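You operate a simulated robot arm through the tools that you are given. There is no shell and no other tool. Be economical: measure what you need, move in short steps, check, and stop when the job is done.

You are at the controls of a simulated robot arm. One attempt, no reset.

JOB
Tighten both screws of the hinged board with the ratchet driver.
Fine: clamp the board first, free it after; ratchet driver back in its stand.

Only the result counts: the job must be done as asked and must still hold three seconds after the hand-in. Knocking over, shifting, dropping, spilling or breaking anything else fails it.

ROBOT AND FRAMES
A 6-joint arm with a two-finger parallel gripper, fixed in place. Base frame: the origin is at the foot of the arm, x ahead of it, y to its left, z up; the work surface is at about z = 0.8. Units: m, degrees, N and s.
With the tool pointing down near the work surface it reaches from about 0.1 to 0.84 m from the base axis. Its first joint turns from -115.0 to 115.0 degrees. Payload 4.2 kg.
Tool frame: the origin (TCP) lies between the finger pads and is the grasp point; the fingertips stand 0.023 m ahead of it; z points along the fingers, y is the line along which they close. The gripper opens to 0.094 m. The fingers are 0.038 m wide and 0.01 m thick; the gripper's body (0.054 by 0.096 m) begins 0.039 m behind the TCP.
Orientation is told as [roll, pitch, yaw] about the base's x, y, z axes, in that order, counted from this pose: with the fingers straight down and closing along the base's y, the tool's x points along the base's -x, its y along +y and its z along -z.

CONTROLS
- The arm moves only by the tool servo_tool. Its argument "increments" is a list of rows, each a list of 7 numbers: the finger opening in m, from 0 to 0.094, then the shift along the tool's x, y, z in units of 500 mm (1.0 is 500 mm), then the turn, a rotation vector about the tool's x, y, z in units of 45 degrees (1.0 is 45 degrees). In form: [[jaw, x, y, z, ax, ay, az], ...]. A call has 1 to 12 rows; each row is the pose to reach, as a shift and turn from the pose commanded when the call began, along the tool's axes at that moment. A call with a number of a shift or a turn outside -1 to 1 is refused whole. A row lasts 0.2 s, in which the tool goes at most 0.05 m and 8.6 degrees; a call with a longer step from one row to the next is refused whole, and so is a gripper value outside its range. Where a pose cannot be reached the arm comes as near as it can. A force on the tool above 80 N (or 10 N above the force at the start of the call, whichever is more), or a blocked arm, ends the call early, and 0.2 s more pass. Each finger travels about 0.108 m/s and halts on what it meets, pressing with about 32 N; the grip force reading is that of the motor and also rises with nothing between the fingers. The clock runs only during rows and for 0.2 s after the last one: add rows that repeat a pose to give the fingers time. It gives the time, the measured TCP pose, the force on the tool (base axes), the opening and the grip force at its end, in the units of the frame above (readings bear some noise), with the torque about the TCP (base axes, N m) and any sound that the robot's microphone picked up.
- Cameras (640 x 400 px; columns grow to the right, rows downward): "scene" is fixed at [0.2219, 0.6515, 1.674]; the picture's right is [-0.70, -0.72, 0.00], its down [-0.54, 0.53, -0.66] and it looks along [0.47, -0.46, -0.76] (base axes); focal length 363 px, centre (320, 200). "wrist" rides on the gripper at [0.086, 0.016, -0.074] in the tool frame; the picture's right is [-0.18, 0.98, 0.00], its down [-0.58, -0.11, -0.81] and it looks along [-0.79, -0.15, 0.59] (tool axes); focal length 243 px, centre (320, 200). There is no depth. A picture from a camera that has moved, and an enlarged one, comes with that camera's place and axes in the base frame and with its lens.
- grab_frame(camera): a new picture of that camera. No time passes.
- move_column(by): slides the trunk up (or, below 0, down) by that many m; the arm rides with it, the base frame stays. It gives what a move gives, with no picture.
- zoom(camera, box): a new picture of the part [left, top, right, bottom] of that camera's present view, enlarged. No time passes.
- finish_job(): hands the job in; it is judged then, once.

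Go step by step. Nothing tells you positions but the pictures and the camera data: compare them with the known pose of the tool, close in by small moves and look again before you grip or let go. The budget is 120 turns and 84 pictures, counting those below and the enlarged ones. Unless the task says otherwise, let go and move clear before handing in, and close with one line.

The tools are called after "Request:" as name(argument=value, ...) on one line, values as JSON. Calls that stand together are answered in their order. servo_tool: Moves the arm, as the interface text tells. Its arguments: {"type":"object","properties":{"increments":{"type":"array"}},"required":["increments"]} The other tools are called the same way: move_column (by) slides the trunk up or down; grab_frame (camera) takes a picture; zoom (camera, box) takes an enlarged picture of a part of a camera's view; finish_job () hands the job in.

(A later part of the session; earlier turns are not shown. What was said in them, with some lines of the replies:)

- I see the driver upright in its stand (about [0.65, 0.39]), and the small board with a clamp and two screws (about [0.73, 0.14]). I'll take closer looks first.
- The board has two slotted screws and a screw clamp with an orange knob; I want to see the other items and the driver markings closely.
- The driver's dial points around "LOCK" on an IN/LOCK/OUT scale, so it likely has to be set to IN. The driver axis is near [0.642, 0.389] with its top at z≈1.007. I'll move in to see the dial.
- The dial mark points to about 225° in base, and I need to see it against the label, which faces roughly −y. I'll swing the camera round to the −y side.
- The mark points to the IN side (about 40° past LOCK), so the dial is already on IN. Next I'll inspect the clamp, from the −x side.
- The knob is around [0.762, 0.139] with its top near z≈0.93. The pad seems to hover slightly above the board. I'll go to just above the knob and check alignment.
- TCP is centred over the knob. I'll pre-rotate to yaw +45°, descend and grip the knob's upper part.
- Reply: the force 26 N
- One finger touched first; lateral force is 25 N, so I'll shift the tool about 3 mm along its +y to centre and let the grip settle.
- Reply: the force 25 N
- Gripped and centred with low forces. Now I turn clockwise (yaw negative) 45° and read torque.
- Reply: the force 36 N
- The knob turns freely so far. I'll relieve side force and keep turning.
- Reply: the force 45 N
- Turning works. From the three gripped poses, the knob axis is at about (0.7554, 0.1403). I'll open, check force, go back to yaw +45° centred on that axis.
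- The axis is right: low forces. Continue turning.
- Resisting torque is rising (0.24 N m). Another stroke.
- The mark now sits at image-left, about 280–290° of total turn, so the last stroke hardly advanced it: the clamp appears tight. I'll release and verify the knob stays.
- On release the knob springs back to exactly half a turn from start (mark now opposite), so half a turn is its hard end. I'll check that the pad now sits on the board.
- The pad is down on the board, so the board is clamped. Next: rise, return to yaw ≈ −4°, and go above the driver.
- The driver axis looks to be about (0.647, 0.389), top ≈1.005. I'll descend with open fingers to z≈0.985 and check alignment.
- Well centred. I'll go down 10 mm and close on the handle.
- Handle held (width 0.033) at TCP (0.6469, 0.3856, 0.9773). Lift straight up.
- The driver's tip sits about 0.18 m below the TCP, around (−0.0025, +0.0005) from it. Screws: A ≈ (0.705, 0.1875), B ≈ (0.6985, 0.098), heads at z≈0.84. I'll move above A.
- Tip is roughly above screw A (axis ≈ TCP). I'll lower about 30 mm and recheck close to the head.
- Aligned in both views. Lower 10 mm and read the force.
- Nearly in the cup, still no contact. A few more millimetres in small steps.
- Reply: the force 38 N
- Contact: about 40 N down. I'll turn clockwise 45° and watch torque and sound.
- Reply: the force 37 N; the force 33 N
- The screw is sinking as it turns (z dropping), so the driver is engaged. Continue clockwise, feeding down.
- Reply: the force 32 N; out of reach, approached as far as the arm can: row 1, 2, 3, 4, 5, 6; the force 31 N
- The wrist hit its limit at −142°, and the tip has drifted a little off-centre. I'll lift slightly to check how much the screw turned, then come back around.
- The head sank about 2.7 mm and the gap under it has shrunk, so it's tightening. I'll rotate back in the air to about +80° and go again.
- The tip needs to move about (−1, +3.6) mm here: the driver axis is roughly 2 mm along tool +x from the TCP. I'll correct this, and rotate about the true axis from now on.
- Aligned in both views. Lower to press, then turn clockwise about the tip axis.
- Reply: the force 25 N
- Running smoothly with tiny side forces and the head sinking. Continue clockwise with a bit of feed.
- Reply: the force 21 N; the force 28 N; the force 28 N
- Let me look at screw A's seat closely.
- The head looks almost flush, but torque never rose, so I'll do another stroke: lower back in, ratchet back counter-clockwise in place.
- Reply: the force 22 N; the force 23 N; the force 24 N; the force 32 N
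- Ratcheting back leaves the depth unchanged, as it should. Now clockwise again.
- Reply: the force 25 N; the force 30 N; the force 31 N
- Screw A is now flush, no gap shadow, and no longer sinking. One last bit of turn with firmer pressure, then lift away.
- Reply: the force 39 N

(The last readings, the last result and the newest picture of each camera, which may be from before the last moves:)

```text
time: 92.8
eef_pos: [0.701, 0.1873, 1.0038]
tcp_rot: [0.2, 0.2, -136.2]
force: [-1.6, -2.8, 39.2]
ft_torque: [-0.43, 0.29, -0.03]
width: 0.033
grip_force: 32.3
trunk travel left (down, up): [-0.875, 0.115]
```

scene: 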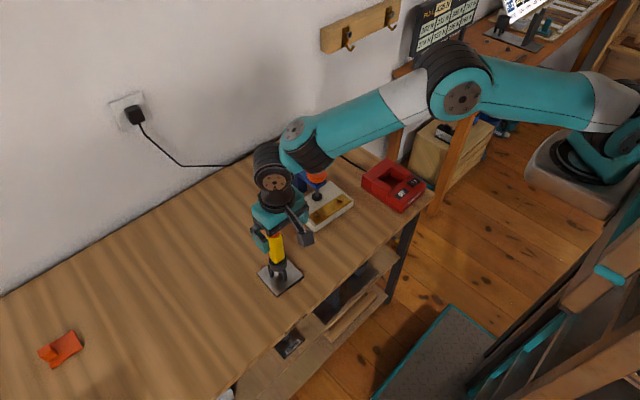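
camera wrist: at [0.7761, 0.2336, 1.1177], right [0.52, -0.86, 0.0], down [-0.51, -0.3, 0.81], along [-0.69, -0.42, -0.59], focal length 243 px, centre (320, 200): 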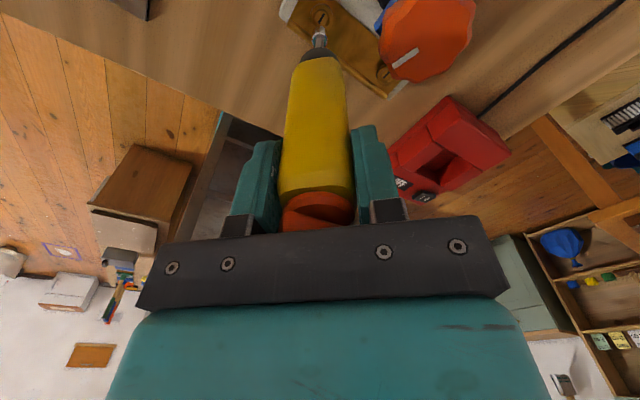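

Lift and move over to screw B (≈(0.699, 0.0965)), then rotate back in the air about the tip.

Request:
servo_tool(increments=[[0.02, 0, 0, -0.04, 0, 0, 0], [0.02, 0, 0, -0.09, 0, 0, 0], [0.02, -0.044, 0.041, -0.09, 0, 0, 0], [0.02, -0.088, 0.082, -0.09, 0, 0, 0], [0.02, -0.133, 0.1238, -0.09, 0, 0, 0], [0.02, -0.133, 0.1238, -0.09, 0, 0, 0]])

Request:
servo_tool(increments=[[0.02, 0.0001, 0.0005, 0, 0, 0, -0.17], [0.02, 0.0002, 0.001, 0, 0, 0, -0.34], [0.02, 0.0003, 0.0015, 0, 0, 0, -0.51], [0.02, 0.0004, 0.002, 0, 0, 0, -0.68], [0.02, 0.0005, 0.0026, 0, 0, 0, -0.85], [0.02, 0.0005, 0.0031, 0, 0, 0, -1.0]])

Request:
servo_tool(increments=[[0.02, 0.0001, 0.0005, 0, 0, 0, -0.17], [0.02, 0.0002, 0.001, 0, 0, 0, -0.34], [0.02, 0.0003, 0.0015, 0, 0, 0, -0.51], [0.02, 0.0004, 0.002, 0, 0, 0, -0.68], [0.02, 0.0005, 0.0026, 0, 0, 0, -0.85], [0.02, 0.0005, 0.0031, 0, 0, 0, -1.0]])

Request:
servo_tool(increments=[[0.02, 0.0001, 0.0005, 0, 0, 0, -0.17], [0.02, 0.0002, 0.001, 0, 0, 0, -0.34], [0.02, 0.0003, 0.0015, 0, 0, 0, -0.51], [0.02, 0.0004, 0.002, 0, 0, 0, -0.68], [0.02, 0.0005, 0.0026, 0, 0, 0, -0.85], [0.02, 0.0005, 0.0031, 0, 0, 0, -1.0]])

Request:
servo_tool(increments=[[0.02, 0.0001, 0.0005, 0, 0, 0, -0.17], [0.02, 0.0002, 0.001, 0, 0, 0, -0.34], [0.02, 0.0003, 0.0015, 0, 0, 0, -0.51], [0.02, 0.0004, 0.002, 0, 0, 0, -0.68], [0.02, 0.0005, 0.0026, 0, 0, 0, -0.85], [0.02, 0.0005, 0.0031, 0, 0, 0, -1.0]])

Request:
servo_tool(increments=[[0.02, 0.0001, 0.0005, 0, 0, 0, -0.17], [0.02, 0.0002, 0.001, 0, 0, 0, -0.34], [0.02, 0.0003, 0.0015, 0, 0, 0, -0.51], [0.02, 0.0004, 0.002, 0, 0, 0, -0.68], [0.02, 0.0005, 0.0026, 0.02, 0, 0, -0.85], [0.02, 0.0005, 0.0031, 0.03, 0, 0, -1.0]])

Request:
zoom(camera="scene", box=[300, 182, 348, 218])

Request:
zoom(camera="wrist", box=[256, 0, 384, 80])

```text
time: 94.2
eef_pos: [0.6985, 0.0958, 1.0458]
tcp_rot: [0.1, 0.0, -136.0]
force: [-0.2, 0.1, -3.0]
ft_torque: [0.0, -0.02, 0.0]
width: 0.0328
grip_force: 31.6
trunk travel left (down, up): [-0.875, 0.115]
```

```text
time: 95.6
eef_pos: [0.6975, 0.0951, 1.0457]
tcp_rot: [0.1, -0.1, -91.0]
force: [-0.2, 0.3, -2.9]
ft_torque: [-0.03, 0.0, -0.01]
width: 0.0328
grip_force: 32.1
trunk travel left (down, up): [-0.875, 0.115]
```

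```text
time: 97.0
eef_pos: [0.6989, 0.0946, 1.0463]
tcp_rot: [0.0, -0.1, -46.1]
force: [0.2, 0.4, -3.4]
ft_torque: [-0.02, -0.03, 0.02]
width: 0.0328
grip_force: 31.9
trunk travel left (down, up): [-0.875, 0.115]
```

```text
time: 98.4
eef_pos: [0.7005, 0.0967, 1.0462]
tcp_rot: [0.0, 0.0, -0.9]
force: [-0.3, -0.5, -3.3]
ft_torque: [0.0, -0.01, 0.02]
width: 0.0327
grip_force: 32.0
trunk travel left (down, up): [-0.875, 0.115]
```

```text
time: 99.8
eef_pos: [0.6996, 0.0982, 1.0454]
tcp_rot: [-0.1, 0.1, 44.0]
force: [0.2, 0.2, -3.1]
ft_torque: [0.05, -0.01, -0.03]
width: 0.0328
grip_force: 32.2
trunk travel left (down, up): [-0.875, 0.115]
```

```text
time: 101.2
eef_pos: [0.6983, 0.0995, 1.0299]
tcp_rot: [0.0, 0.1, 89.0]
force: [-0.5, 0.1, -2.6]
ft_torque: [0.04, 0.0, -0.02]
width: 0.0326
grip_force: 31.9
trunk travel left (down, up): [-0.875, 0.115]
```

```text
11.11 times, centred on (324, 200) of scene
camera zoom: at [0.2219, 0.6515, 1.674], right [-0.7, -0.72, 0.0], down [-0.54, 0.53, -0.66], along [0.47, -0.46, -0.76], focal length 4036 px, centre (276, 200)
```

zoom: 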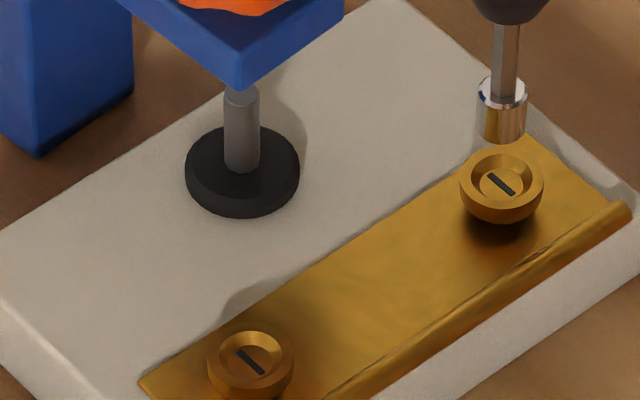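

```text
5.00 times, centred on (320, 40) of wrist
camera zoom: at [0.6812, 0.0151, 1.1066], right [-0.98, 0.2, 0.0], down [0.12, 0.58, 0.81], along [0.16, 0.79, -0.59], focal length 1213 px, centre (320, 1000)
```

zoom: 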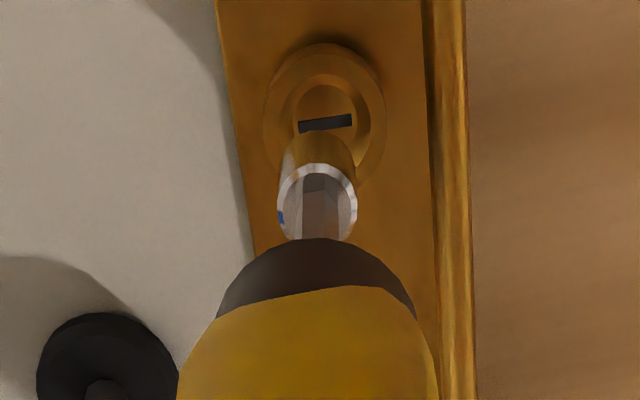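

Nearly aligned; a 1.4 mm correction, then lower onto screw B.

Request:
servo_tool(increments=[[0.02, -0.0026, 0.0028, 0, 0, 0, 0], [0.02, -0.0026, 0.0028, 0.015, 0, 0, 0], [0.02, -0.0026, 0.0028, 0.03, 0, 0, 0], [0.02, -0.0026, 0.0028, 0.04, 0, 0, 0], [0.02, -0.0026, 0.0028, 0.046, 0, 0, 0], [0.02, -0.0026, 0.0028, 0.046, 0, 0, 0]])

Request:
zoom(camera="scene", box=[300, 182, 348, 218])

```text
time: 102.6
eef_pos: [0.6972, 0.1016, 1.0098]
tcp_rot: [-0.2, 0.0, 88.8]
force: [-5.5, -4.9, 35.0]
ft_torque: [-0.58, 0.88, 0.04]
width: 0.0327
grip_force: 31.6
trunk travel left (down, up): [-0.875, 0.115]
```

```text
11.11 times, centred on (324, 200) of scene
camera zoom: at [0.2219, 0.6515, 1.674], right [-0.7, -0.72, 0.0], down [-0.54, 0.53, -0.66], along [0.47, -0.46, -0.76], focal length 4036 px, centre (276, 200)
```

zoom: 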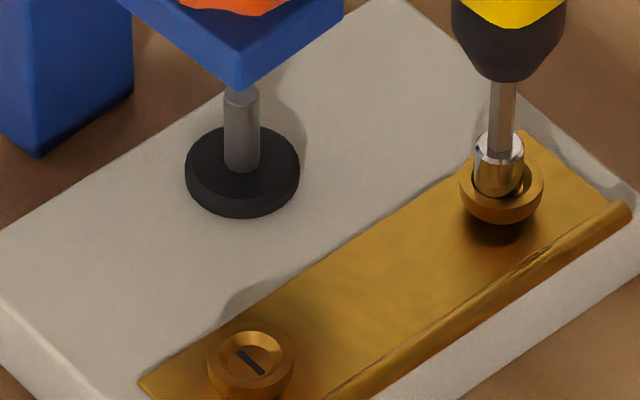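

In the cup. Small centring nudge while turning clockwise.

Request:
servo_tool(increments=[[0.02, 0.0015, 0.001, 0, 0, 0, 0.17], [0.02, 0.0019, 0.0004, 0, 0, 0, 0.34], [0.02, 0.0023, 0.0, 0, 0, 0, 0.51], [0.02, 0.0026, -0.0004, 0.001, 0, 0, 0.68], [0.02, 0.0029, -0.0008, 0.001, 0, 0, 0.85], [0.02, 0.0032, -0.0012, 0.001, 0, 0, 1.0]])

Request:
servo_tool(increments=[[0.02, 0.0003, -0.0004, 0, 0, 0, 0.17], [0.02, 0.0006, -0.0008, 0, 0, 0, 0.34], [0.02, 0.001, -0.0012, 0.001, 0, 0, 0.51], [0.02, 0.0013, -0.0017, 0.001, 0, 0, 0.68], [0.02, 0.0016, -0.0021, 0.001, 0, 0, 0.85], [0.02, 0.0019, -0.0025, 0.001, 0, 0, 1.0]])

Request:
servo_tool(increments=[[0.02, 0.0003, -0.0004, 0, 0, 0, 0.17], [0.02, 0.0006, -0.0008, 0, 0, 0, 0.34], [0.02, 0.001, -0.0012, 0.001, 0, 0, 0.51], [0.02, 0.0013, -0.0017, 0.001, 0, 0, 0.68], [0.02, 0.0016, -0.0021, 0.001, 0, 0, 0.85], [0.02, 0.0019, -0.0025, 0.001, 0, 0, 1.0]])

Request:
servo_tool(increments=[[0.02, 0.0003, -0.0004, 0, 0, 0, 0.17], [0.02, 0.0006, -0.0008, 0, 0, 0, 0.34], [0.02, 0.001, -0.0012, 0.001, 0, 0, 0.51], [0.02, 0.0013, -0.0017, 0.001, 0, 0, 0.68], [0.02, 0.0016, -0.0021, 0.002, 0, 0, 0.85], [0.02, 0.0019, -0.0025, 0.002, 0, 0, 1.0]])

Request:
zoom(camera="scene", box=[300, 182, 348, 218])

```text
time: 104.0
eef_pos: [0.6975, 0.0997, 1.0088]
tcp_rot: [-0.2, 0.0, 43.7]
force: [1.0, 0.2, 18.1]
ft_torque: [0.09, -0.11, 0.0]
width: 0.0327
grip_force: 31.6
trunk travel left (down, up): [-0.875, 0.115]
```

```text
time: 105.4
eef_pos: [0.6977, 0.0969, 1.0074]
tcp_rot: [-0.1, -0.1, -1.3]
force: [5.1, -2.8, 12.1]
ft_torque: [-0.47, -0.84, 0.01]
width: 0.0328
grip_force: 31.8
trunk travel left (down, up): [-0.875, 0.115]
```

```text
time: 106.8
eef_pos: [0.698, 0.0968, 1.006]
tcp_rot: [0.0, -0.2, -46.3]
force: [5.2, -2.5, 13.6]
ft_torque: [-0.39, -0.84, 0.03]
width: 0.0327
grip_force: 32.5
trunk travel left (down, up): [-0.875, 0.115]
```

```text
time: 108.2
eef_pos: [0.695, 0.0981, 1.0055]
tcp_rot: [0.0, -0.1, -91.1]
force: [1.9, -1.2, 17.4]
ft_torque: [-0.28, -0.18, 0.03]
width: 0.0327
grip_force: 31.9
trunk travel left (down, up): [-0.875, 0.115]
```

```text
11.11 times, centred on (324, 200) of scene
camera zoom: at [0.2219, 0.6515, 1.674], right [-0.7, -0.72, 0.0], down [-0.54, 0.53, -0.66], along [0.47, -0.46, -0.76], focal length 4036 px, centre (276, 200)
```

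zoom: 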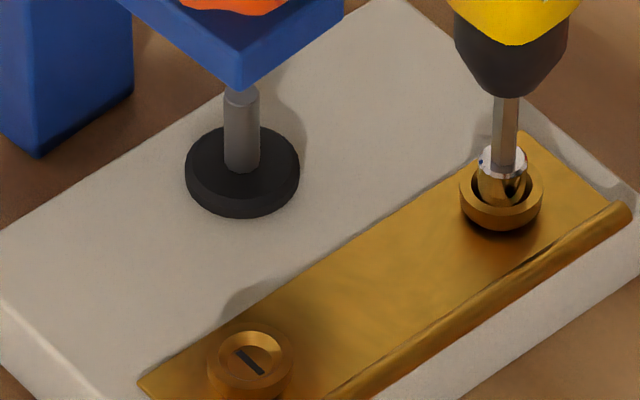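

B is sinking. Finish this stroke, ratchet back in place, and stroke again.

Request:
servo_tool(increments=[[0.02, 0.0003, -0.0004, 0.001, 0, 0, 0.17], [0.02, 0.0006, -0.0008, 0.001, 0, 0, 0.34], [0.02, 0.001, -0.0012, 0.002, 0, 0, 0.51], [0.02, 0.0013, -0.0017, 0.002, 0, 0, 0.68], [0.02, 0.0016, -0.0021, 0.003, 0, 0, 0.85], [0.02, 0.0018, -0.0024, 0.003, 0, 0, 0.97]])

Request:
servo_tool(increments=[[0.02, 0.0001, 0.0005, 0, 0, 0, -0.17], [0.02, 0.0002, 0.001, 0, 0, 0, -0.34], [0.02, 0.0003, 0.0015, 0, 0, 0, -0.51], [0.02, 0.0004, 0.002, 0, 0, 0, -0.68], [0.02, 0.0005, 0.0026, 0, 0, 0, -0.85], [0.02, 0.0005, 0.0031, 0, 0, 0, -1.0]])

Request:
servo_tool(increments=[[0.02, 0.0001, 0.0005, 0, 0, 0, -0.17], [0.02, 0.0002, 0.001, 0, 0, 0, -0.34], [0.02, 0.0003, 0.0015, 0, 0, 0, -0.51], [0.02, 0.0004, 0.002, 0, 0, 0, -0.68], [0.02, 0.0005, 0.0026, 0, 0, 0, -0.85], [0.02, 0.0005, 0.0031, 0, 0, 0, -1.0]])

Request:
servo_tool(increments=[[0.02, 0.0001, 0.0005, 0, 0, 0, -0.17], [0.02, 0.0002, 0.001, 0, 0, 0, -0.34], [0.02, 0.0003, 0.0015, 0, 0, 0, -0.51], [0.02, 0.0004, 0.002, 0, 0, 0, -0.68], [0.02, 0.0005, 0.0026, 0, 0, 0, -0.85], [0.02, 0.0005, 0.0031, 0, 0, 0, -1.0]])

Request:
servo_tool(increments=[[0.02, 0.0001, 0.0005, 0, 0, 0, -0.17], [0.02, 0.0002, 0.001, 0, 0, 0, -0.34], [0.02, 0.0003, 0.0015, 0, 0, 0, -0.51], [0.02, 0.0004, 0.002, 0, 0, 0, -0.68], [0.02, 0.0005, 0.0026, 0, 0, 0, -0.85], [0.02, 0.0005, 0.0031, 0, 0, 0, -1.0]])

Request:
servo_tool(increments=[[0.02, 0.0001, 0.0005, 0, 0, 0, -0.17], [0.02, 0.0002, 0.001, 0, 0, 0, -0.34], [0.02, 0.0003, 0.0015, 0, 0, 0, -0.51], [0.02, 0.0004, 0.002, 0, 0, 0, -0.68], [0.02, 0.0005, 0.0026, 0, 0, 0, -0.85], [0.02, 0.0005, 0.0031, 0, 0, 0, -1.0]])

```text
time: 109.6
eef_pos: [0.6953, 0.0979, 1.0051]
tcp_rot: [0.2, 0.0, -134.9]
force: [-0.1, -0.4, 23.8]
ft_torque: [0.02, 0.21, -0.01]
width: 0.0326
grip_force: 32.2
trunk travel left (down, up): [-0.875, 0.115]
```

```text
time: 111.0
eef_pos: [0.6957, 0.0976, 1.005]
tcp_rot: [0.3, -0.1, -89.6]
force: [3.1, 0.8, 25.8]
ft_torque: [0.17, -0.46, -0.02]
width: 0.0326
grip_force: 32.0
trunk travel left (down, up): [-0.875, 0.115]
```

```text
time: 112.4
eef_pos: [0.6968, 0.0962, 1.0049]
tcp_rot: [0.0, -0.1, -44.7]
force: [-0.1, 1.5, 24.1]
ft_torque: [0.32, 0.06, -0.02]
width: 0.0328
grip_force: 32.0
trunk travel left (down, up): [-0.875, 0.115]
```

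```text
time: 113.8
eef_pos: [0.6987, 0.097, 1.0051]
tcp_rot: [-0.2, -0.1, 0.3]
force: [-2.1, -0.1, 23.5]
ft_torque: [0.0, 0.35, -0.02]
width: 0.0325
grip_force: 32.5
trunk travel left (down, up): [-0.875, 0.115]
```

```text
time: 115.2
eef_pos: [0.6971, 0.0991, 1.005]
tcp_rot: [-0.2, 0.0, 45.4]
force: [0.3, -1.8, 24.7]
ft_torque: [-0.39, -0.19, 0.0]
width: 0.0326
grip_force: 31.3
trunk travel left (down, up): [-0.875, 0.115]
```

```text
time: 116.6
eef_pos: [0.6958, 0.0996, 1.0051]
tcp_rot: [-0.2, 0.1, 90.3]
force: [-0.4, -0.8, 18.4]
ft_torque: [-0.21, 0.02, -0.02]
width: 0.0327
grip_force: 32.0
trunk travel left (down, up): [-0.875, 0.115]
```

Now another clockwise stroke from +90°.

Request:
servo_tool(increments=[[0.02, 0.0003, -0.0004, 0, 0, 0, 0.17], [0.02, 0.0006, -0.0008, 0, 0, 0, 0.34], [0.02, 0.001, -0.0012, 0.001, 0, 0, 0.51], [0.02, 0.0013, -0.0017, 0.001, 0, 0, 0.68], [0.02, 0.0016, -0.0021, 0.001, 0, 0, 0.85], [0.02, 0.0019, -0.0025, 0.001, 0, 0, 1.0]])

Request:
servo_tool(increments=[[0.02, 0.0003, -0.0004, 0, 0, 0, 0.17], [0.02, 0.0006, -0.0008, 0, 0, 0, 0.34], [0.02, 0.001, -0.0012, 0.001, 0, 0, 0.51], [0.02, 0.0013, -0.0017, 0.001, 0, 0, 0.68], [0.02, 0.0016, -0.0021, 0.001, 0, 0, 0.85], [0.02, 0.0019, -0.0025, 0.001, 0, 0, 1.0]])

Request:
servo_tool(increments=[[0.02, 0.0003, -0.0004, 0, 0, 0, 0.17], [0.02, 0.0006, -0.0008, 0, 0, 0, 0.34], [0.02, 0.001, -0.0012, 0.001, 0, 0, 0.51], [0.02, 0.0013, -0.0017, 0.001, 0, 0, 0.68], [0.02, 0.0016, -0.0021, 0.001, 0, 0, 0.85], [0.02, 0.0019, -0.0025, 0.001, 0, 0, 1.0]])

Request:
servo_tool(increments=[[0.02, 0.0003, -0.0004, 0, 0, 0, 0.17], [0.02, 0.0006, -0.0008, 0, 0, 0, 0.34], [0.02, 0.001, -0.0012, 0.0, 0, 0, 0.51], [0.02, 0.0013, -0.0017, 0.0, 0, 0, 0.68], [0.02, 0.0016, -0.0021, 0.0, 0, 0, 0.85], [0.02, 0.0019, -0.0025, 0.0, 0, 0, 1.0]])

Request:
zoom(camera="scene", box=[300, 182, 348, 218])

```text
time: 118.0
eef_pos: [0.6991, 0.0987, 1.0045]
tcp_rot: [-0.3, 0.1, 45.1]
force: [0.1, 1.5, 16.6]
ft_torque: [0.26, -0.21, 0.03]
width: 0.0327
grip_force: 32.2
trunk travel left (down, up): [-0.875, 0.115]
```

```text
time: 119.4
eef_pos: [0.6982, 0.0988, 1.0041]
tcp_rot: [0.0, -0.1, 0.1]
force: [-0.5, -2.3, 16.5]
ft_torque: [-0.32, 0.22, 0.05]
width: 0.033
grip_force: 31.6
trunk travel left (down, up): [-0.875, 0.115]
```

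```text
time: 120.8
eef_pos: [0.6983, 0.0972, 1.0041]
tcp_rot: [0.2, -0.1, -44.9]
force: [0.7, 1.3, 22.0]
ft_torque: [0.15, -0.05, 0.04]
width: 0.0328
grip_force: 32.2
trunk travel left (down, up): [-0.875, 0.115]
```

```text
time: 122.2
eef_pos: [0.6961, 0.0954, 1.0033]
tcp_rot: [0.1, -0.1, -89.9]
force: [-0.1, 0.1, 25.8]
ft_torque: [0.14, -0.16, 0.02]
width: 0.033
grip_force: 31.9
trunk travel left (down, up): [-0.875, 0.115]
```

```text
11.11 times, centred on (324, 200) of scene
camera zoom: at [0.2219, 0.6515, 1.674], right [-0.7, -0.72, 0.0], down [-0.54, 0.53, -0.66], along [0.47, -0.46, -0.76], focal length 4036 px, centre (276, 200)
```

zoom: 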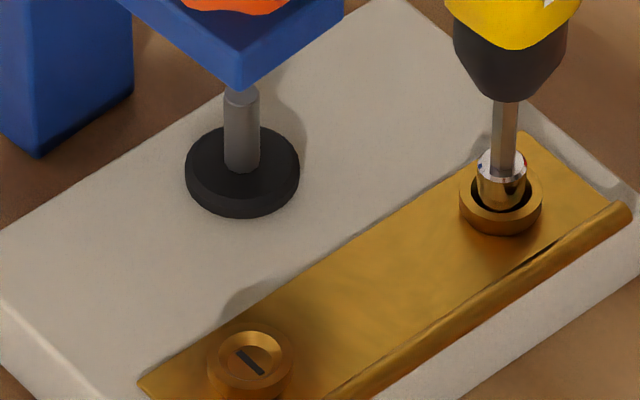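

Screw B looks flush too. I'll finish the stroke with firmer pressure and check it has stopped sinking.

Request:
servo_tool(increments=[[0.02, 0, 0, 0.002, 0, 0, 0], [0.02, 0.0003, -0.0004, 0.002, 0, 0, 0.17], [0.02, 0.0006, -0.0008, 0.002, 0, 0, 0.34], [0.02, 0.001, -0.0012, 0.002, 0, 0, 0.51], [0.02, 0.0013, -0.0017, 0.002, 0, 0, 0.68], [0.02, 0.0016, -0.0021, 0.002, 0, 0, 0.85], [0.02, 0.0018, -0.0024, 0.002, 0, 0, 0.97], [0.02, 0.0018, -0.0024, 0.002, 0, 0, 0.97]])

Request:
servo_tool(increments=[[0.02, 0.0001, 0.0005, 0, 0, 0, -0.17], [0.02, 0.0002, 0.001, 0, 0, 0, -0.34], [0.02, 0.0003, 0.0015, 0, 0, 0, -0.51], [0.02, 0.0004, 0.002, 0, 0, 0, -0.68], [0.02, 0.0005, 0.0026, 0, 0, 0, -0.85], [0.02, 0.0005, 0.0031, 0, 0, 0, -1.0]])

Request:
servo_tool(increments=[[0.02, 0.0001, 0.0005, 0, 0, 0, -0.17], [0.02, 0.0002, 0.001, 0, 0, 0, -0.34], [0.02, 0.0003, 0.0015, 0, 0, 0, -0.51], [0.02, 0.0004, 0.002, 0, 0, 0, -0.68], [0.02, 0.0005, 0.0026, 0, 0, 0, -0.85], [0.02, 0.0005, 0.0031, 0, 0, 0, -1.0]])

Request:
servo_tool(increments=[[0.02, 0.0001, 0.0005, 0, 0, 0, -0.17], [0.02, 0.0002, 0.001, 0, 0, 0, -0.34], [0.02, 0.0003, 0.0015, 0, 0, 0, -0.51], [0.02, 0.0004, 0.002, 0, 0, 0, -0.68], [0.02, 0.0005, 0.0026, 0, 0, 0, -0.85], [0.02, 0.0005, 0.0031, 0, 0, 0, -1.0]])

Request:
servo_tool(increments=[[0.02, 0.0001, 0.0005, 0, 0, 0, -0.17], [0.02, 0.0002, 0.001, 0, 0, 0, -0.34], [0.02, 0.0003, 0.0015, 0, 0, 0, -0.51], [0.02, 0.0004, 0.002, 0, 0, 0, -0.68], [0.02, 0.0005, 0.0026, 0, 0, 0, -0.85], [0.02, 0.0005, 0.0031, 0, 0, 0, -1.0]])

Request:
servo_tool(increments=[[0.02, 0.0003, -0.0004, 0, 0, 0, 0.17], [0.02, 0.0006, -0.0008, 0, 0, 0, 0.34], [0.02, 0.001, -0.0012, 0.0, 0, 0, 0.51], [0.02, 0.0013, -0.0017, 0.0, 0, 0, 0.68], [0.02, 0.0016, -0.0021, 0.0, 0, 0, 0.85], [0.02, 0.0019, -0.0025, 0.0, 0, 0, 1.0]])

Request:
servo_tool(increments=[[0.02, 0.0003, -0.0004, 0, 0, 0, 0.17], [0.02, 0.0006, -0.0008, 0, 0, 0, 0.34], [0.02, 0.001, -0.0012, 0.0, 0, 0, 0.51], [0.02, 0.0013, -0.0017, 0.0, 0, 0, 0.68], [0.02, 0.0016, -0.0021, 0.0, 0, 0, 0.85], [0.02, 0.0019, -0.0025, 0.0, 0, 0, 1.0]])

Request:
servo_tool(increments=[[0.02, 0.0003, -0.0004, 0, 0, 0, 0.17], [0.02, 0.0006, -0.0008, 0, 0, 0, 0.34], [0.02, 0.001, -0.0012, 0.0, 0, 0, 0.51], [0.02, 0.0013, -0.0017, 0.0, 0, 0, 0.68], [0.02, 0.0016, -0.0021, 0.0, 0, 0, 0.85], [0.02, 0.0019, -0.0025, 0.0, 0, 0, 1.0]])

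```text
time: 124.0
eef_pos: [0.6946, 0.0969, 1.0032]
tcp_rot: [0.2, 0.1, -133.6]
force: [-1.6, 0.5, 35.1]
ft_torque: [0.08, 0.06, -0.01]
width: 0.0327
grip_force: 31.6
trunk travel left (down, up): [-0.875, 0.115]
```

```text
time: 125.4
eef_pos: [0.697, 0.0954, 1.0033]
tcp_rot: [0.3, -0.2, -88.3]
force: [-1.7, -1.3, 38.6]
ft_torque: [0.05, 0.17, 0.0]
width: 0.0322
grip_force: 32.1
trunk travel left (down, up): [-0.875, 0.115]
```

```text
time: 126.8
eef_pos: [0.6982, 0.0968, 1.004]
tcp_rot: [0.1, -0.2, -43.2]
force: [-0.9, 0.6, 34.7]
ft_torque: [0.22, 0.12, -0.04]
width: 0.0327
grip_force: 32.0
trunk travel left (down, up): [-0.875, 0.115]
```

```text
time: 128.2
eef_pos: [0.697, 0.0986, 1.0031]
tcp_rot: [-0.1, -0.3, 1.8]
force: [-0.3, -0.4, 37.1]
ft_torque: [-0.08, 0.02, -0.01]
width: 0.0324
grip_force: 31.8
trunk travel left (down, up): [-0.875, 0.115]
```

```text
time: 129.6
eef_pos: [0.6965, 0.0994, 1.0025]
tcp_rot: [-0.2, -0.1, 46.8]
force: [-2.8, -0.5, 37.2]
ft_torque: [-0.13, 0.41, -0.02]
width: 0.0328
grip_force: 31.7
trunk travel left (down, up): [-0.875, 0.115]
```

```text
time: 131.0
eef_pos: [0.6984, 0.0982, 1.0025]
tcp_rot: [-0.1, -0.2, 1.4]
force: [-1.3, -0.1, 35.3]
ft_torque: [-0.07, 0.26, 0.04]
width: 0.0327
grip_force: 31.8
trunk travel left (down, up): [-0.875, 0.115]
```

```text
time: 132.4
eef_pos: [0.6964, 0.096, 1.0029]
tcp_rot: [0.1, -0.2, -43.5]
force: [1.7, -0.2, 31.7]
ft_torque: [-0.03, -0.17, 0.04]
width: 0.0327
grip_force: 31.4
trunk travel left (down, up): [-0.875, 0.115]
```

```text
time: 133.8
eef_pos: [0.6969, 0.0963, 1.0031]
tcp_rot: [0.2, -0.2, -88.5]
force: [-1.9, -1.6, 36.6]
ft_torque: [-0.03, 0.3, 0.08]
width: 0.0328
grip_force: 32.0
trunk travel left (down, up): [-0.875, 0.115]
```

Request:
servo_tool(increments=[[0.02, 0.0003, -0.0004, 0, 0, 0, 0.17], [0.02, 0.0006, -0.0008, 0, 0, 0, 0.34], [0.02, 0.001, -0.0012, 0.0, 0, 0, 0.51], [0.02, 0.0013, -0.0017, 0.0, 0, 0, 0.68], [0.02, 0.0016, -0.0021, 0.0, 0, 0, 0.85], [0.02, 0.0018, -0.0024, 0.0, 0, 0, 0.97]])

Request:
servo_tool(increments=[[0.02, 0, 0, -0.03, 0, 0, 0], [0.02, 0, 0, -0.08, 0, 0, 0], [0.02, 0, 0, -0.12, 0, 0, 0], [0.02, 0, 0, -0.12, 0, 0, 0]])

Request:
zoom(camera="scene", box=[304, 188, 344, 222])

Request:
zoom(camera="wrist", box=[256, 0, 384, 80])

```text
time: 135.2
eef_pos: [0.6956, 0.0981, 1.0032]
tcp_rot: [0.2, 0.3, -132.2]
force: [0.1, 0.5, 37.9]
ft_torque: [0.09, -0.03, 0.02]
width: 0.0326
grip_force: 32.3
trunk travel left (down, up): [-0.875, 0.115]
```

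```text
time: 136.2
eef_pos: [0.6931, 0.098, 1.0627]
tcp_rot: [0.1, -0.2, -132.1]
force: [0.0, 0.0, -3.4]
ft_torque: [-0.02, 0.02, -0.03]
width: 0.0329
grip_force: 31.6
trunk travel left (down, up): [-0.875, 0.115]
```

```text
11.76 times, centred on (324, 205) of scene
camera zoom: at [0.2219, 0.6515, 1.674], right [-0.7, -0.72, 0.0], down [-0.54, 0.53, -0.66], along [0.47, -0.46, -0.76], focal length 4273 px, centre (273, 141)
```

zoom: 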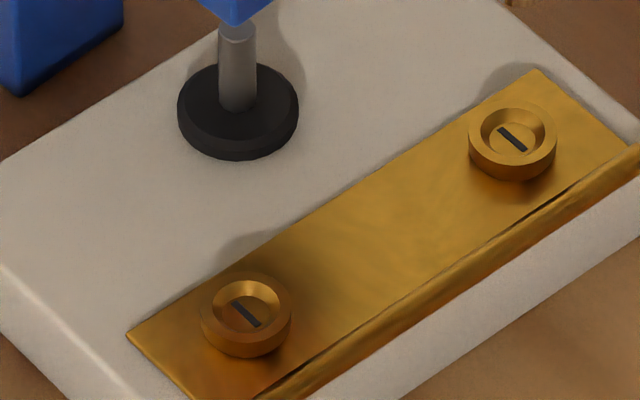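

```text
5.00 times, centred on (320, 40) of wrist
camera zoom: at [0.764, 0.1517, 1.1377], right [0.61, -0.8, 0.0], down [-0.47, -0.36, 0.81], along [-0.64, -0.49, -0.59], focal length 1213 px, centre (320, 1000)
```

zoom: 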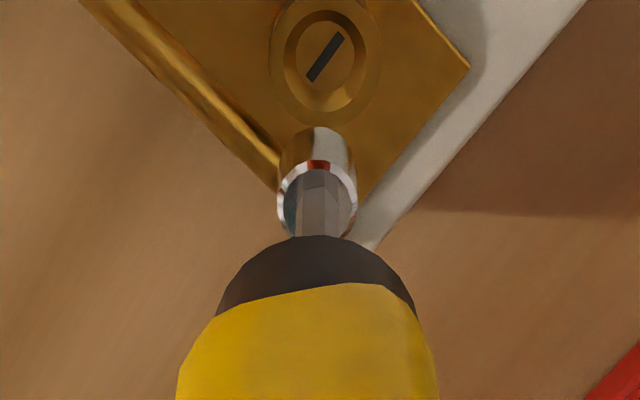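

Both heads are flush on the hinge plate. Now I return the driver: rise, rotate back to yaw −3°, then go over the stand.

Request:
servo_tool(increments=[[0.02, 0, 0, -0.08, 0, 0, 0], [0.02, 0, 0, -0.12, 0, 0, -0.15], [0.02, 0, 0, -0.12, 0, 0, -0.32], [0.02, 0, 0, -0.12, 0, 0, -0.49], [0.02, 0, 0, -0.12, 0, 0, -0.66], [0.02, 0, 0, -0.12, 0, 0, -0.83], [0.02, 0, 0, -0.12, 0, 0, -1.0]])

Request:
servo_tool(increments=[[0.02, 0, 0, 0, 0, 0, -0.17], [0.02, 0, 0, 0, 0, 0, -0.34], [0.02, 0, 0, 0, 0, 0, -0.51], [0.02, 0, 0, 0, 0, 0, -0.68], [0.02, 0, 0, 0, 0, 0, -0.85], [0.02, 0, 0, 0, 0, 0, -1.0]])

Request:
servo_tool(increments=[[0.02, 0, 0, 0, 0, 0, -0.17], [0.02, 0, 0, 0, 0, 0, -0.34], [0.02, 0, 0, 0, 0, 0, -0.51], [0.02, 0, 0, 0, 0, 0, -0.68], [0.02, 0, 0, 0, 0, 0, -0.865], [0.02, 0, 0, 0, 0, 0, -0.865], [0.02, 0, 0, 0, 0, 0, -0.865]])

```text
time: 137.8
eef_pos: [0.6951, 0.0973, 1.1218]
tcp_rot: [0.0, -0.1, -87.0]
force: [-0.4, 0.4, -3.3]
ft_torque: [0.0, 0.02, 0.0]
width: 0.0325
grip_force: 32.1
trunk travel left (down, up): [-0.875, 0.115]
```

```text
time: 139.2
eef_pos: [0.695, 0.0981, 1.1212]
tcp_rot: [-0.1, -0.1, -41.9]
force: [-0.1, 0.2, -3.2]
ft_torque: [-0.01, 0.01, 0.0]
width: 0.0326
grip_force: 31.9
trunk travel left (down, up): [-0.875, 0.115]
```

```text
time: 140.8
eef_pos: [0.6944, 0.098, 1.1213]
tcp_rot: [-0.1, -0.1, -3.1]
force: [0.3, -0.4, -3.0]
ft_torque: [0.01, 0.0, 0.02]
width: 0.0328
grip_force: 31.8
trunk travel left (down, up): [-0.875, 0.115]
```

Request:
servo_tool(increments=[[0.02, 0.018, 0.0813, 0, 0, 0, 0], [0.02, 0.036, 0.1627, 0, 0, 0, 0], [0.02, 0.0542, 0.244, 0, 0, 0, 0], [0.02, 0.0722, 0.3254, 0, 0, 0, 0], [0.02, 0.0903, 0.4067, 0, 0, 0, 0], [0.02, 0.1083, 0.488, 0, 0, 0, 0], [0.02, 0.1264, 0.5694, 0, 0, 0, 0], [0.02, 0.1264, 0.5694, 0, 0, 0, 0], [0.02, 0.1264, 0.5694, 0, 0, 0, 0]])

Request:
zoom(camera="wrist", box=[256, 0, 384, 80])

Request:
zoom(camera="scene", box=[253, 220, 317, 280])

```text
time: 142.8
eef_pos: [0.6456, 0.3863, 1.1211]
tcp_rot: [-0.1, -0.1, -3.1]
force: [0.1, -0.5, -4.1]
ft_torque: [0.0, 0.0, 0.01]
width: 0.0327
grip_force: 32.4
trunk travel left (down, up): [-0.875, 0.115]
```

```text
5.00 times, centred on (320, 40) of wrist
camera zoom: at [0.5614, 0.4078, 1.1971], right [0.24, 0.97, 0.0], down [0.57, -0.14, 0.81], along [0.78, -0.19, -0.59], focal length 1213 px, centre (320, 1000)
```

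zoom: 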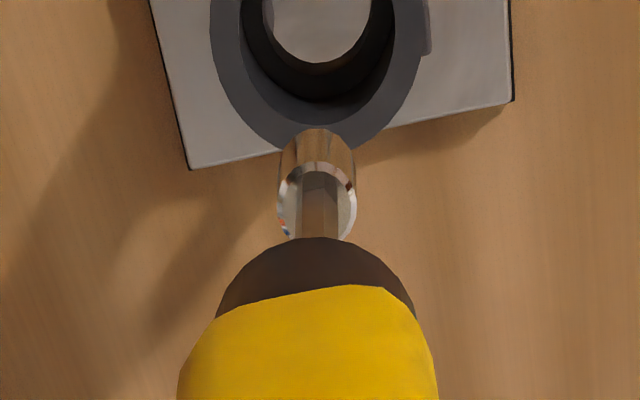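

```text
6.67 times, centred on (285, 250) of scene
camera zoom: at [0.2219, 0.6515, 1.674], right [-0.7, -0.72, 0.0], down [-0.54, 0.53, -0.66], along [0.47, -0.46, -0.76], focal length 2421 px, centre (553, -133)
```

zoom: 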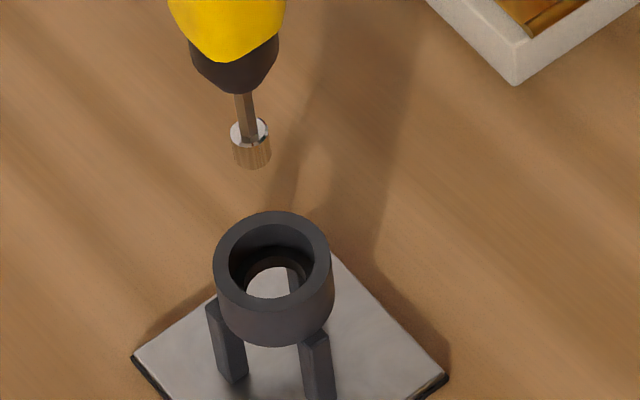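

The tip-to-ring relation differs about 1 mm from when I lifted it out; I correct that and lower in stages.

Request:
servo_tool(increments=[[0.02, -0.0006, 0.0018, 0, 0, 0, 0], [0.02, -0.0006, 0.0018, 0.05, 0, 0, 0], [0.02, -0.0006, 0.0018, 0.1, 0, 0, 0], [0.02, -0.0006, 0.0018, 0.15, 0, 0, 0], [0.02, -0.0006, 0.0018, 0.2, 0, 0, 0], [0.02, -0.0006, 0.0018, 0.24, 0, 0, 0], [0.02, -0.0006, 0.0018, 0.24, 0, 0, 0]])

Request:
zoom(camera="scene", box=[248, 210, 320, 290])

```text
time: 144.4
eef_pos: [0.6481, 0.3854, 1.0004]
tcp_rot: [0.0, -0.1, -3.1]
force: [0.6, -0.3, -3.5]
ft_torque: [0.0, -0.02, -0.02]
width: 0.0327
grip_force: 32.3
trunk travel left (down, up): [-0.875, 0.115]
```

```text
5.00 times, centred on (284, 250) of scene
camera zoom: at [0.2219, 0.6515, 1.674], right [-0.7, -0.72, 0.0], down [-0.54, 0.53, -0.66], along [0.47, -0.46, -0.76], focal length 1816 px, centre (500, -50)
```

zoom: 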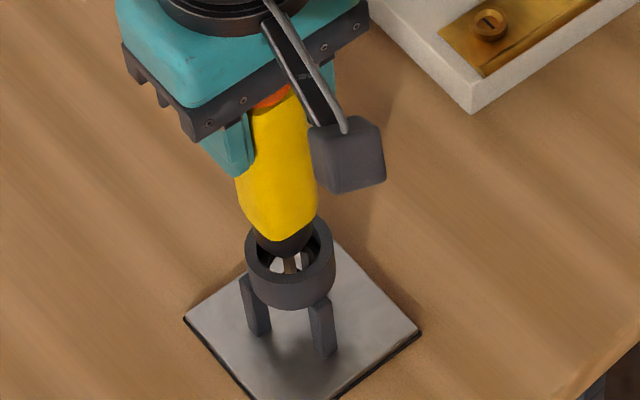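

No contact forces; the nose is entering the ring. Lower the rest gently.

Request:
servo_tool(increments=[[0.02, 0, 0, 0.01, 0, 0, 0], [0.02, 0, 0, 0.02, 0, 0, 0], [0.02, 0, 0, 0.03, 0, 0, 0], [0.02, 0, 0, 0.038, 0, 0, 0], [0.02, 0, 0, 0.038, 0, 0, 0]])

```text
time: 145.6
eef_pos: [0.6473, 0.3855, 0.9815]
tcp_rot: [-0.1, -0.2, -3.0]
force: [-6.0, -0.1, 3.0]
ft_torque: [-0.06, 0.66, -0.05]
width: 0.0328
grip_force: 31.8
trunk travel left (down, up): [-0.875, 0.115]
```

Request:
servo_tool(increments=[[0.02, 0.0016, 0, 0, 0, 0, 0], [0.02, 0.0016, 0, 0.004, 0, 0, 0], [0.02, 0.0016, 0, 0.006, 0, 0, 0], [0.02, 0.0016, 0, 0.006, 0, 0, 0]])

Request:
zoom(camera="scene", box=[248, 210, 320, 290])

```text
time: 146.6
eef_pos: [0.6464, 0.3871, 0.9795]
tcp_rot: [-0.1, -0.1, -3.0]
force: [-11.0, -3.4, 17.2]
ft_torque: [-0.39, 0.99, -0.03]
width: 0.0327
grip_force: 31.9
trunk travel left (down, up): [-0.875, 0.115]
```

```text
5.00 times, centred on (284, 250) of scene
camera zoom: at [0.2219, 0.6515, 1.674], right [-0.7, -0.72, 0.0], down [-0.54, 0.53, -0.66], along [0.47, -0.46, -0.76], focal length 1816 px, centre (500, -50)
```

zoom: 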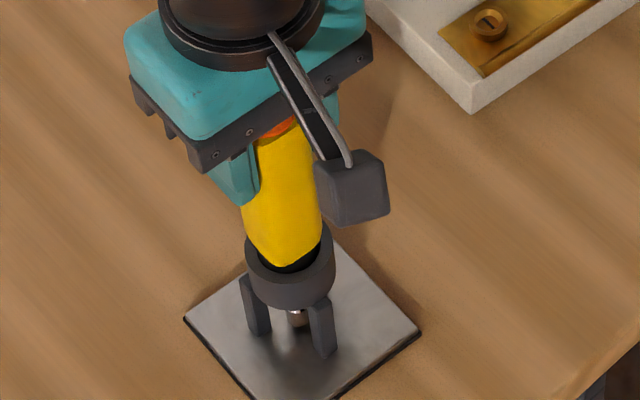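

It's about seated (nose inside the ring, 20 N). I'll relieve the side force before releasing.

Request:
servo_tool(increments=[[0.02, 0.002, -0.0006, 0, 0, 0, 0], [0.02, 0.003, -0.001, 0, 0, 0, 0], [0.02, 0.003, -0.001, 0, 0, 0, 0]])

```text
time: 147.4
eef_pos: [0.6462, 0.3852, 0.9779]
tcp_rot: [0.0, -0.1, -3.2]
force: [2.2, 5.8, -0.2]
ft_torque: [0.51, -0.26, -0.02]
width: 0.0327
grip_force: 31.9
trunk travel left (down, up): [-0.875, 0.115]
```

Freed; now ease down the last couple of millimetres.

Request:
servo_tool(increments=[[0.02, 0, 0.001, 0.002, 0, 0, 0], [0.02, 0, 0.001, 0.004, 0, 0, 0], [0.02, 0, 0.001, 0.004, 0, 0, 0]])

```text
time: 148.2
eef_pos: [0.6471, 0.3847, 0.979]
tcp_rot: [0.0, 0.0, -3.2]
force: [1.6, -2.1, 11.9]
ft_torque: [-0.24, -0.14, 0.02]
width: 0.0328
grip_force: 31.7
trunk travel left (down, up): [-0.875, 0.115]
```

Seated (vertical 15 N, hardly any side force). Release gradually.

Request:
servo_tool(increments=[[0.04, 0, 0, -0.002, 0, 0, 0], [0.06, 0, 0, -0.002, 0, 0, 0], [0.094, 0, 0, -0.002, 0, 0, 0], [0.094, 0, 0, -0.002, 0, 0, 0]])

Request:
grab_frame(camera="wrist")

```text
time: 149.2
eef_pos: [0.6449, 0.3872, 0.9776]
tcp_rot: [-0.2, -0.1, -3.1]
force: [-1.2, 0.2, 7.2]
ft_torque: [0.01, -0.02, 0.02]
width: 0.0936
grip_force: 0.1
trunk travel left (down, up): [-0.875, 0.115]
```

```text
10 pictures are left
camera wrist: at [0.5605, 0.4077, 1.0538], right [0.24, 0.97, 0.0], down [0.57, -0.14, 0.81], along [0.78, -0.19, -0.59], focal length 243 px, centre (320, 200)
```

wrist: 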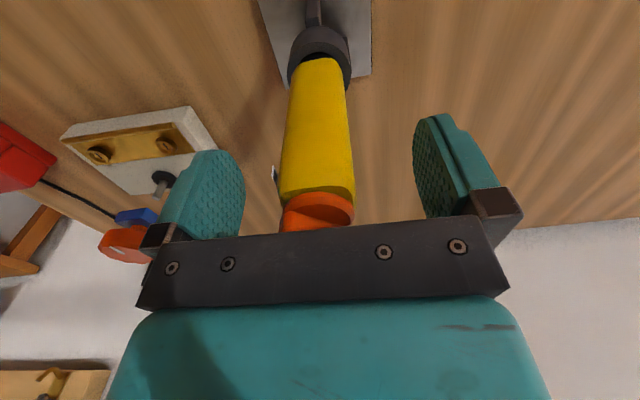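

Driver stands in its stand. Now rise and go to the clamp knob, arriving with yaw −45° to loosen it counter-clockwise.

Request:
servo_tool(increments=[[0.094, 0, 0, -0.06, 0, 0, 0], [0.094, 0, 0, -0.14, 0, 0, 0], [0.094, 0, 0, -0.22, 0, 0, 0], [0.094, -0.041, -0.08, -0.22, 0, 0, 0.155], [0.094, -0.082, -0.16, -0.22, 0, 0, 0.31], [0.094, -0.123, -0.24, -0.22, 0, 0, 0.465], [0.094, -0.164, -0.32, -0.22, 0, 0, 0.62], [0.094, -0.205, -0.4, -0.22, 0, 0, 0.775], [0.094, -0.2462, -0.4808, -0.22, 0, 0, 0.93], [0.094, -0.2462, -0.4808, -0.22, 0, 0, 0.93]])

Request:
zoom(camera="scene", box=[240, 140, 400, 300])

```text
time: 151.4
eef_pos: [0.7573, 0.142, 1.0899]
tcp_rot: [0.0, -0.1, -45.1]
force: [0.0, 0.9, 0.6]
ft_torque: [0.01, 0.01, -0.02]
width: 0.0939
grip_force: 0.0
trunk travel left (down, up): [-0.875, 0.115]
```

```text
2.50 times, centred on (320, 220) of scene
camera zoom: at [0.2219, 0.6515, 1.674], right [-0.7, -0.72, 0.0], down [-0.54, 0.53, -0.66], along [0.47, -0.46, -0.76], focal length 908 px, centre (320, 150)
```

zoom: 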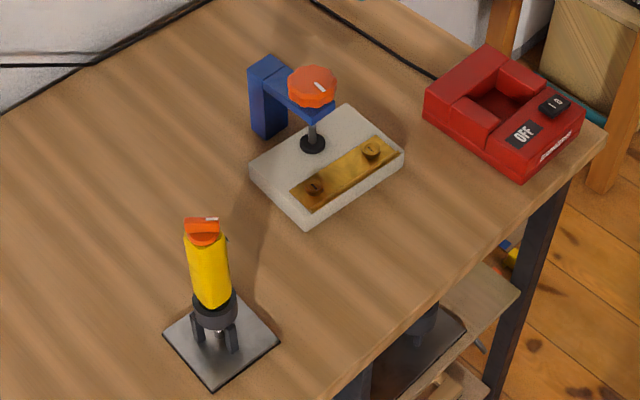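

Driver is upright in its stand, undisturbed. Descend on the knob and check the view before gripping.

Request:
servo_tool(increments=[[0.094, 0, -0.004, 0.08, 0, 0, 0], [0.094, 0, -0.004, 0.16, 0, 0, 0], [0.094, 0, -0.004, 0.22, 0, 0, 0], [0.094, 0, -0.004, 0.27, 0, 0, 0], [0.094, 0, -0.004, 0.297, 0, 0, 0], [0.094, 0, -0.004, 0.297, 0, 0, 0]])

Request:
zoom(camera="wrist", box=[160, 0, 480, 240])

```text
time: 152.8
eef_pos: [0.7553, 0.1394, 0.9406]
tcp_rot: [-0.1, 0.0, -45.0]
force: [-0.3, 0.4, 0.5]
ft_torque: [0.02, 0.03, 0.01]
width: 0.0939
grip_force: 0.1
trunk travel left (down, up): [-0.875, 0.115]
```

```text
1.67 times, centred on (320, 120) of wrist
camera zoom: at [0.7053, 0.213, 1.0162], right [0.82, 0.57, 0.0], down [0.33, -0.49, 0.81], along [0.46, -0.67, -0.59], focal length 404 px, centre (320, 333)
```

zoom: 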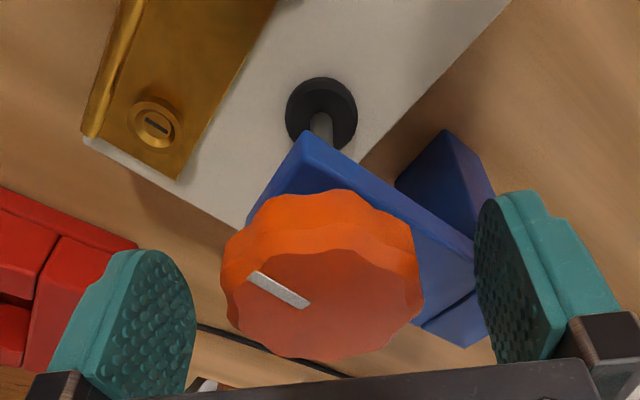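

The knob is centred between the fingers. Grip and turn counter-clockwise.

Request:
servo_tool(increments=[[0.04, 0, 0, 0, 0, 0, 0], [0.04, 0, 0, 0, 0, 0, 0], [0.04, 0, 0, 0, 0, 0, 0], [0.04, 0, 0, 0, 0, 0, -0.18], [0.04, 0, 0, 0, 0, 0, -0.36], [0.04, 0, 0, 0, 0, 0, -0.54], [0.04, 0, 0, 0, 0, 0, -0.72], [0.04, 0, 0, 0, 0, 0, -0.9], [0.04, 0, 0, 0, 0, 0, -1.0]])

Request:
servo_tool(increments=[[0.04, 0, 0, 0, 0, 0, -0.18], [0.04, 0, 0, 0, 0, 0, -0.36], [0.04, 0, 0, 0, 0, 0, -0.54], [0.04, 0, 0, 0, 0, 0, -0.72], [0.04, 0, 0, 0, 0, 0, -0.9], [0.04, 0, 0, 0, 0, 0, -1.0]])

```text
time: 154.8
eef_pos: [0.7553, 0.14, 0.9415]
tcp_rot: [0.0, -0.2, 0.3]
force: [12.6, 17.3, 6.6]
ft_torque: [0.59, 1.05, -0.01]
width: 0.0555
grip_force: 44.8
trunk travel left (down, up): [-0.875, 0.115]
```

```text
time: 156.2
eef_pos: [0.755, 0.1408, 0.9405]
tcp_rot: [-0.2, -0.1, 45.2]
force: [16.1, 26.0, 12.6]
ft_torque: [0.67, 0.3, 0.01]
width: 0.0556
grip_force: 45.4
trunk travel left (down, up): [-0.875, 0.115]
```

Request:
servo_tool(increments=[[0.094, 0, 0, 0, 0, 0, 0], [0.094, 0, 0, 0, 0, 0, 0], [0.094, 0, 0, 0, 0, 0, 0.18], [0.094, 0, 0, 0, 0, 0, 0.36], [0.094, 0, 0, 0, 0, 0, 0.54], [0.094, 0, 0, 0, 0, 0, 0.72], [0.094, 0, 0, 0, 0, 0, 0.9], [0.094, 0, 0, 0, 0, 0, 1.0]])

Request:
servo_tool(increments=[[0.094, 0, 0, 0, 0, 0, 0.18], [0.094, 0, 0, 0, 0, 0, 0.36], [0.094, 0, 0, 0, 0, 0, 0.54], [0.094, 0, 0, 0, 0, 0, 0.72], [0.094, 0, 0, 0, 0, 0, 0.9], [0.094, 0, 0, 0, 0, 0, 1.0]])

Request:
zoom(camera="wrist", box=[160, 0, 480, 240])

```text
time: 158.0
eef_pos: [0.7522, 0.1383, 0.9396]
tcp_rot: [-0.1, -0.1, -0.1]
force: [0.0, 0.5, 0.0]
ft_torque: [-0.01, -0.03, -0.02]
width: 0.0939
grip_force: 0.1
trunk travel left (down, up): [-0.875, 0.115]
```

```text
time: 159.4
eef_pos: [0.755, 0.1377, 0.939]
tcp_rot: [0.0, -0.1, -45.2]
force: [0.0, 0.4, -0.1]
ft_torque: [-0.01, -0.03, -0.02]
width: 0.0943
grip_force: 0.0
trunk travel left (down, up): [-0.875, 0.115]
```

```text
1.67 times, centred on (320, 120) of wrist
camera zoom: at [0.7048, 0.2116, 1.0157], right [0.83, 0.56, 0.0], down [0.33, -0.49, 0.81], along [0.46, -0.67, -0.59], focal length 404 px, centre (320, 333)
```

zoom: 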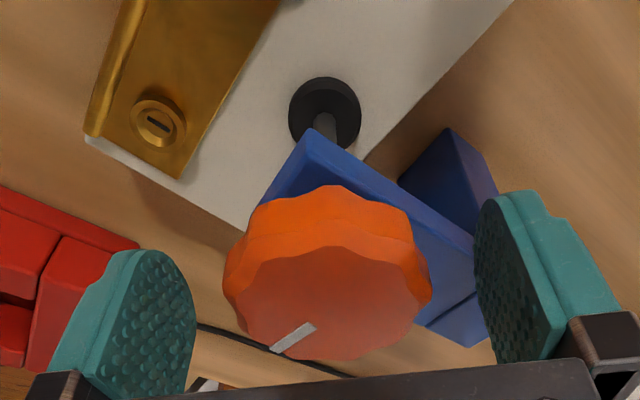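

The knob has turned back 90°, now about 42° from its starting mark. One more counter-clockwise turn of ~60°.

Request:
servo_tool(increments=[[0.094, 0, 0.004, 0, 0, 0, 0], [0.04, 0, 0.004, 0, 0, 0, 0], [0.04, 0, 0.004, 0, 0, 0, 0], [0.04, 0, 0.004, 0, 0, 0, 0], [0.04, 0, 0.004, 0, 0, 0, -0.18], [0.04, 0, 0.004, 0, 0, 0, -0.36], [0.04, 0, 0.004, 0, 0, 0, -0.54], [0.04, 0, 0.004, 0, 0, 0, -0.72], [0.04, 0, 0.004, 0, 0, 0, -0.9], [0.04, 0, 0.004, 0, 0, 0, -1.0]])

Request:
servo_tool(increments=[[0.04, 0, 0, 0, 0, 0, -0.18], [0.04, 0, 0, 0, 0, 0, -0.36], [0.04, 0, 0, 0, 0, 0, -0.36]])

Request:
servo_tool(increments=[[0.094, 0, 0, 0, 0, 0, 0], [0.094, 0, 0, 0, 0, 0, 0], [0.094, 0, 0, -0.08, 0, 0, 0], [0.094, 0, 0, -0.16, 0, 0, 0], [0.094, 0, 0, -0.24, 0, 0, 0], [0.094, 0.06, 0, -0.3, 0, 0, 0], [0.094, 0.14, 0, -0.34, 0, 0, 0], [0.094, 0.22, 0, -0.36, 0, 0, 0], [0.094, 0.22, 0, -0.36, 0, 0, 0]])

Request:
zoom(camera="scene", box=[280, 160, 360, 220])

```text
time: 161.6
eef_pos: [0.756, 0.1405, 0.9407]
tcp_rot: [0.0, -0.1, 0.3]
force: [-0.3, 2.9, 1.4]
ft_torque: [0.17, -0.71, 0.01]
width: 0.0558
grip_force: 45.3
trunk travel left (down, up): [-0.875, 0.115]
```

```text
time: 162.4
eef_pos: [0.7554, 0.1396, 0.9408]
tcp_rot: [-0.1, -0.1, 16.4]
force: [-0.1, 7.8, 2.2]
ft_torque: [0.63, -0.42, -0.01]
width: 0.0557
grip_force: 45.0
trunk travel left (down, up): [-0.875, 0.115]
```

```text
time: 164.4
eef_pos: [0.6484, 0.1087, 1.1195]
tcp_rot: [-0.1, 0.1, 16.1]
force: [-0.3, -0.1, 0.1]
ft_torque: [-0.02, -0.02, -0.01]
width: 0.0941
grip_force: 0.2
trunk travel left (down, up): [-0.875, 0.115]
```

```text
6.67 times, centred on (320, 190) of scene
camera zoom: at [0.2219, 0.6515, 1.674], right [-0.7, -0.72, 0.0], down [-0.54, 0.53, -0.66], along [0.47, -0.46, -0.76], focal length 2421 px, centre (320, 267)
```

zoom: 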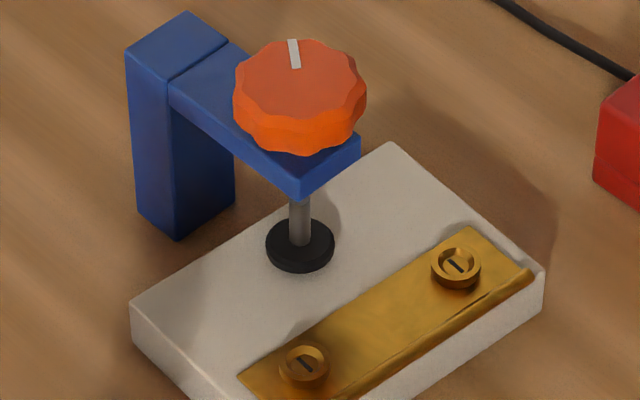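

The clamp is back at its starting mark and pad lifted. A final check of the pad gap and the whole scene.

Request:
zoom(camera="scene", box=[301, 185, 333, 205])

Request:
grab_frame(camera="scene")

Request:
zoom(camera="scene", box=[230, 215, 326, 300])

```text
16.00 times, centred on (317, 195) of scene
camera zoom: at [0.2219, 0.6515, 1.674], right [-0.7, -0.72, 0.0], down [-0.54, 0.53, -0.66], along [0.47, -0.46, -0.76], focal length 5811 px, centre (368, 280)
```

zoom: 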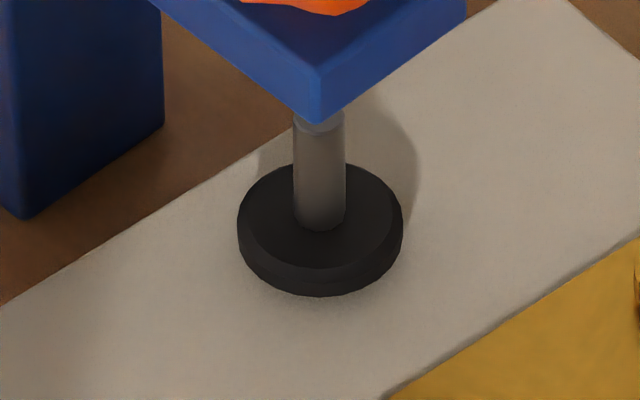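

```text
4 pictures are left
```

scene: 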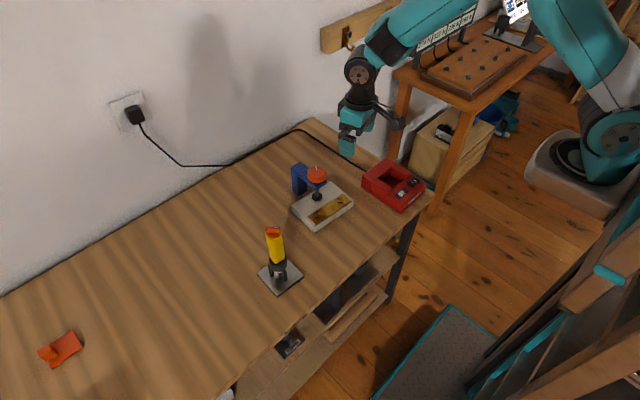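

```text
4.71 times, centred on (278, 258) of scene
camera zoom: at [0.2219, 0.6515, 1.674], right [-0.7, -0.72, 0.0], down [-0.54, 0.53, -0.66], along [0.47, -0.46, -0.76], focal length 1709 px, centre (518, -71)
```

zoom: 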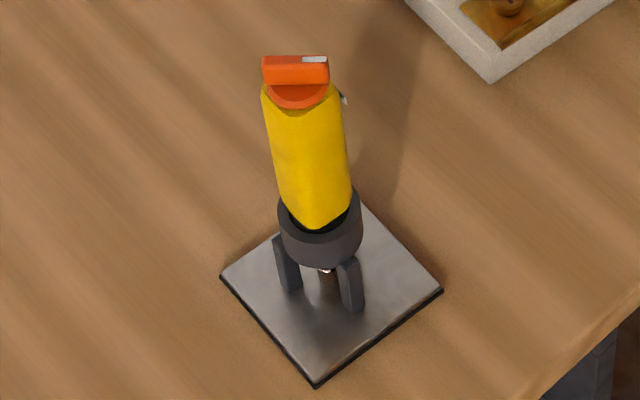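

The pad is about 3 mm off the board, both screw heads are flush on the hinge plate, and the driver stands in its stand. Nothing else has moved and the arm is clear, so I'm handing in.

Request:
finish_job()

```text
The job is handed in.
```

I handed the job in: the board was clamped, both screws were driven until their heads sat flush on the hinge plate, the clamp was freed, and the ratchet driver is back in its stand. I never measured a rise in tightening torque. That the screws are tight rests on both heads being flush and neither sinking further when turned.
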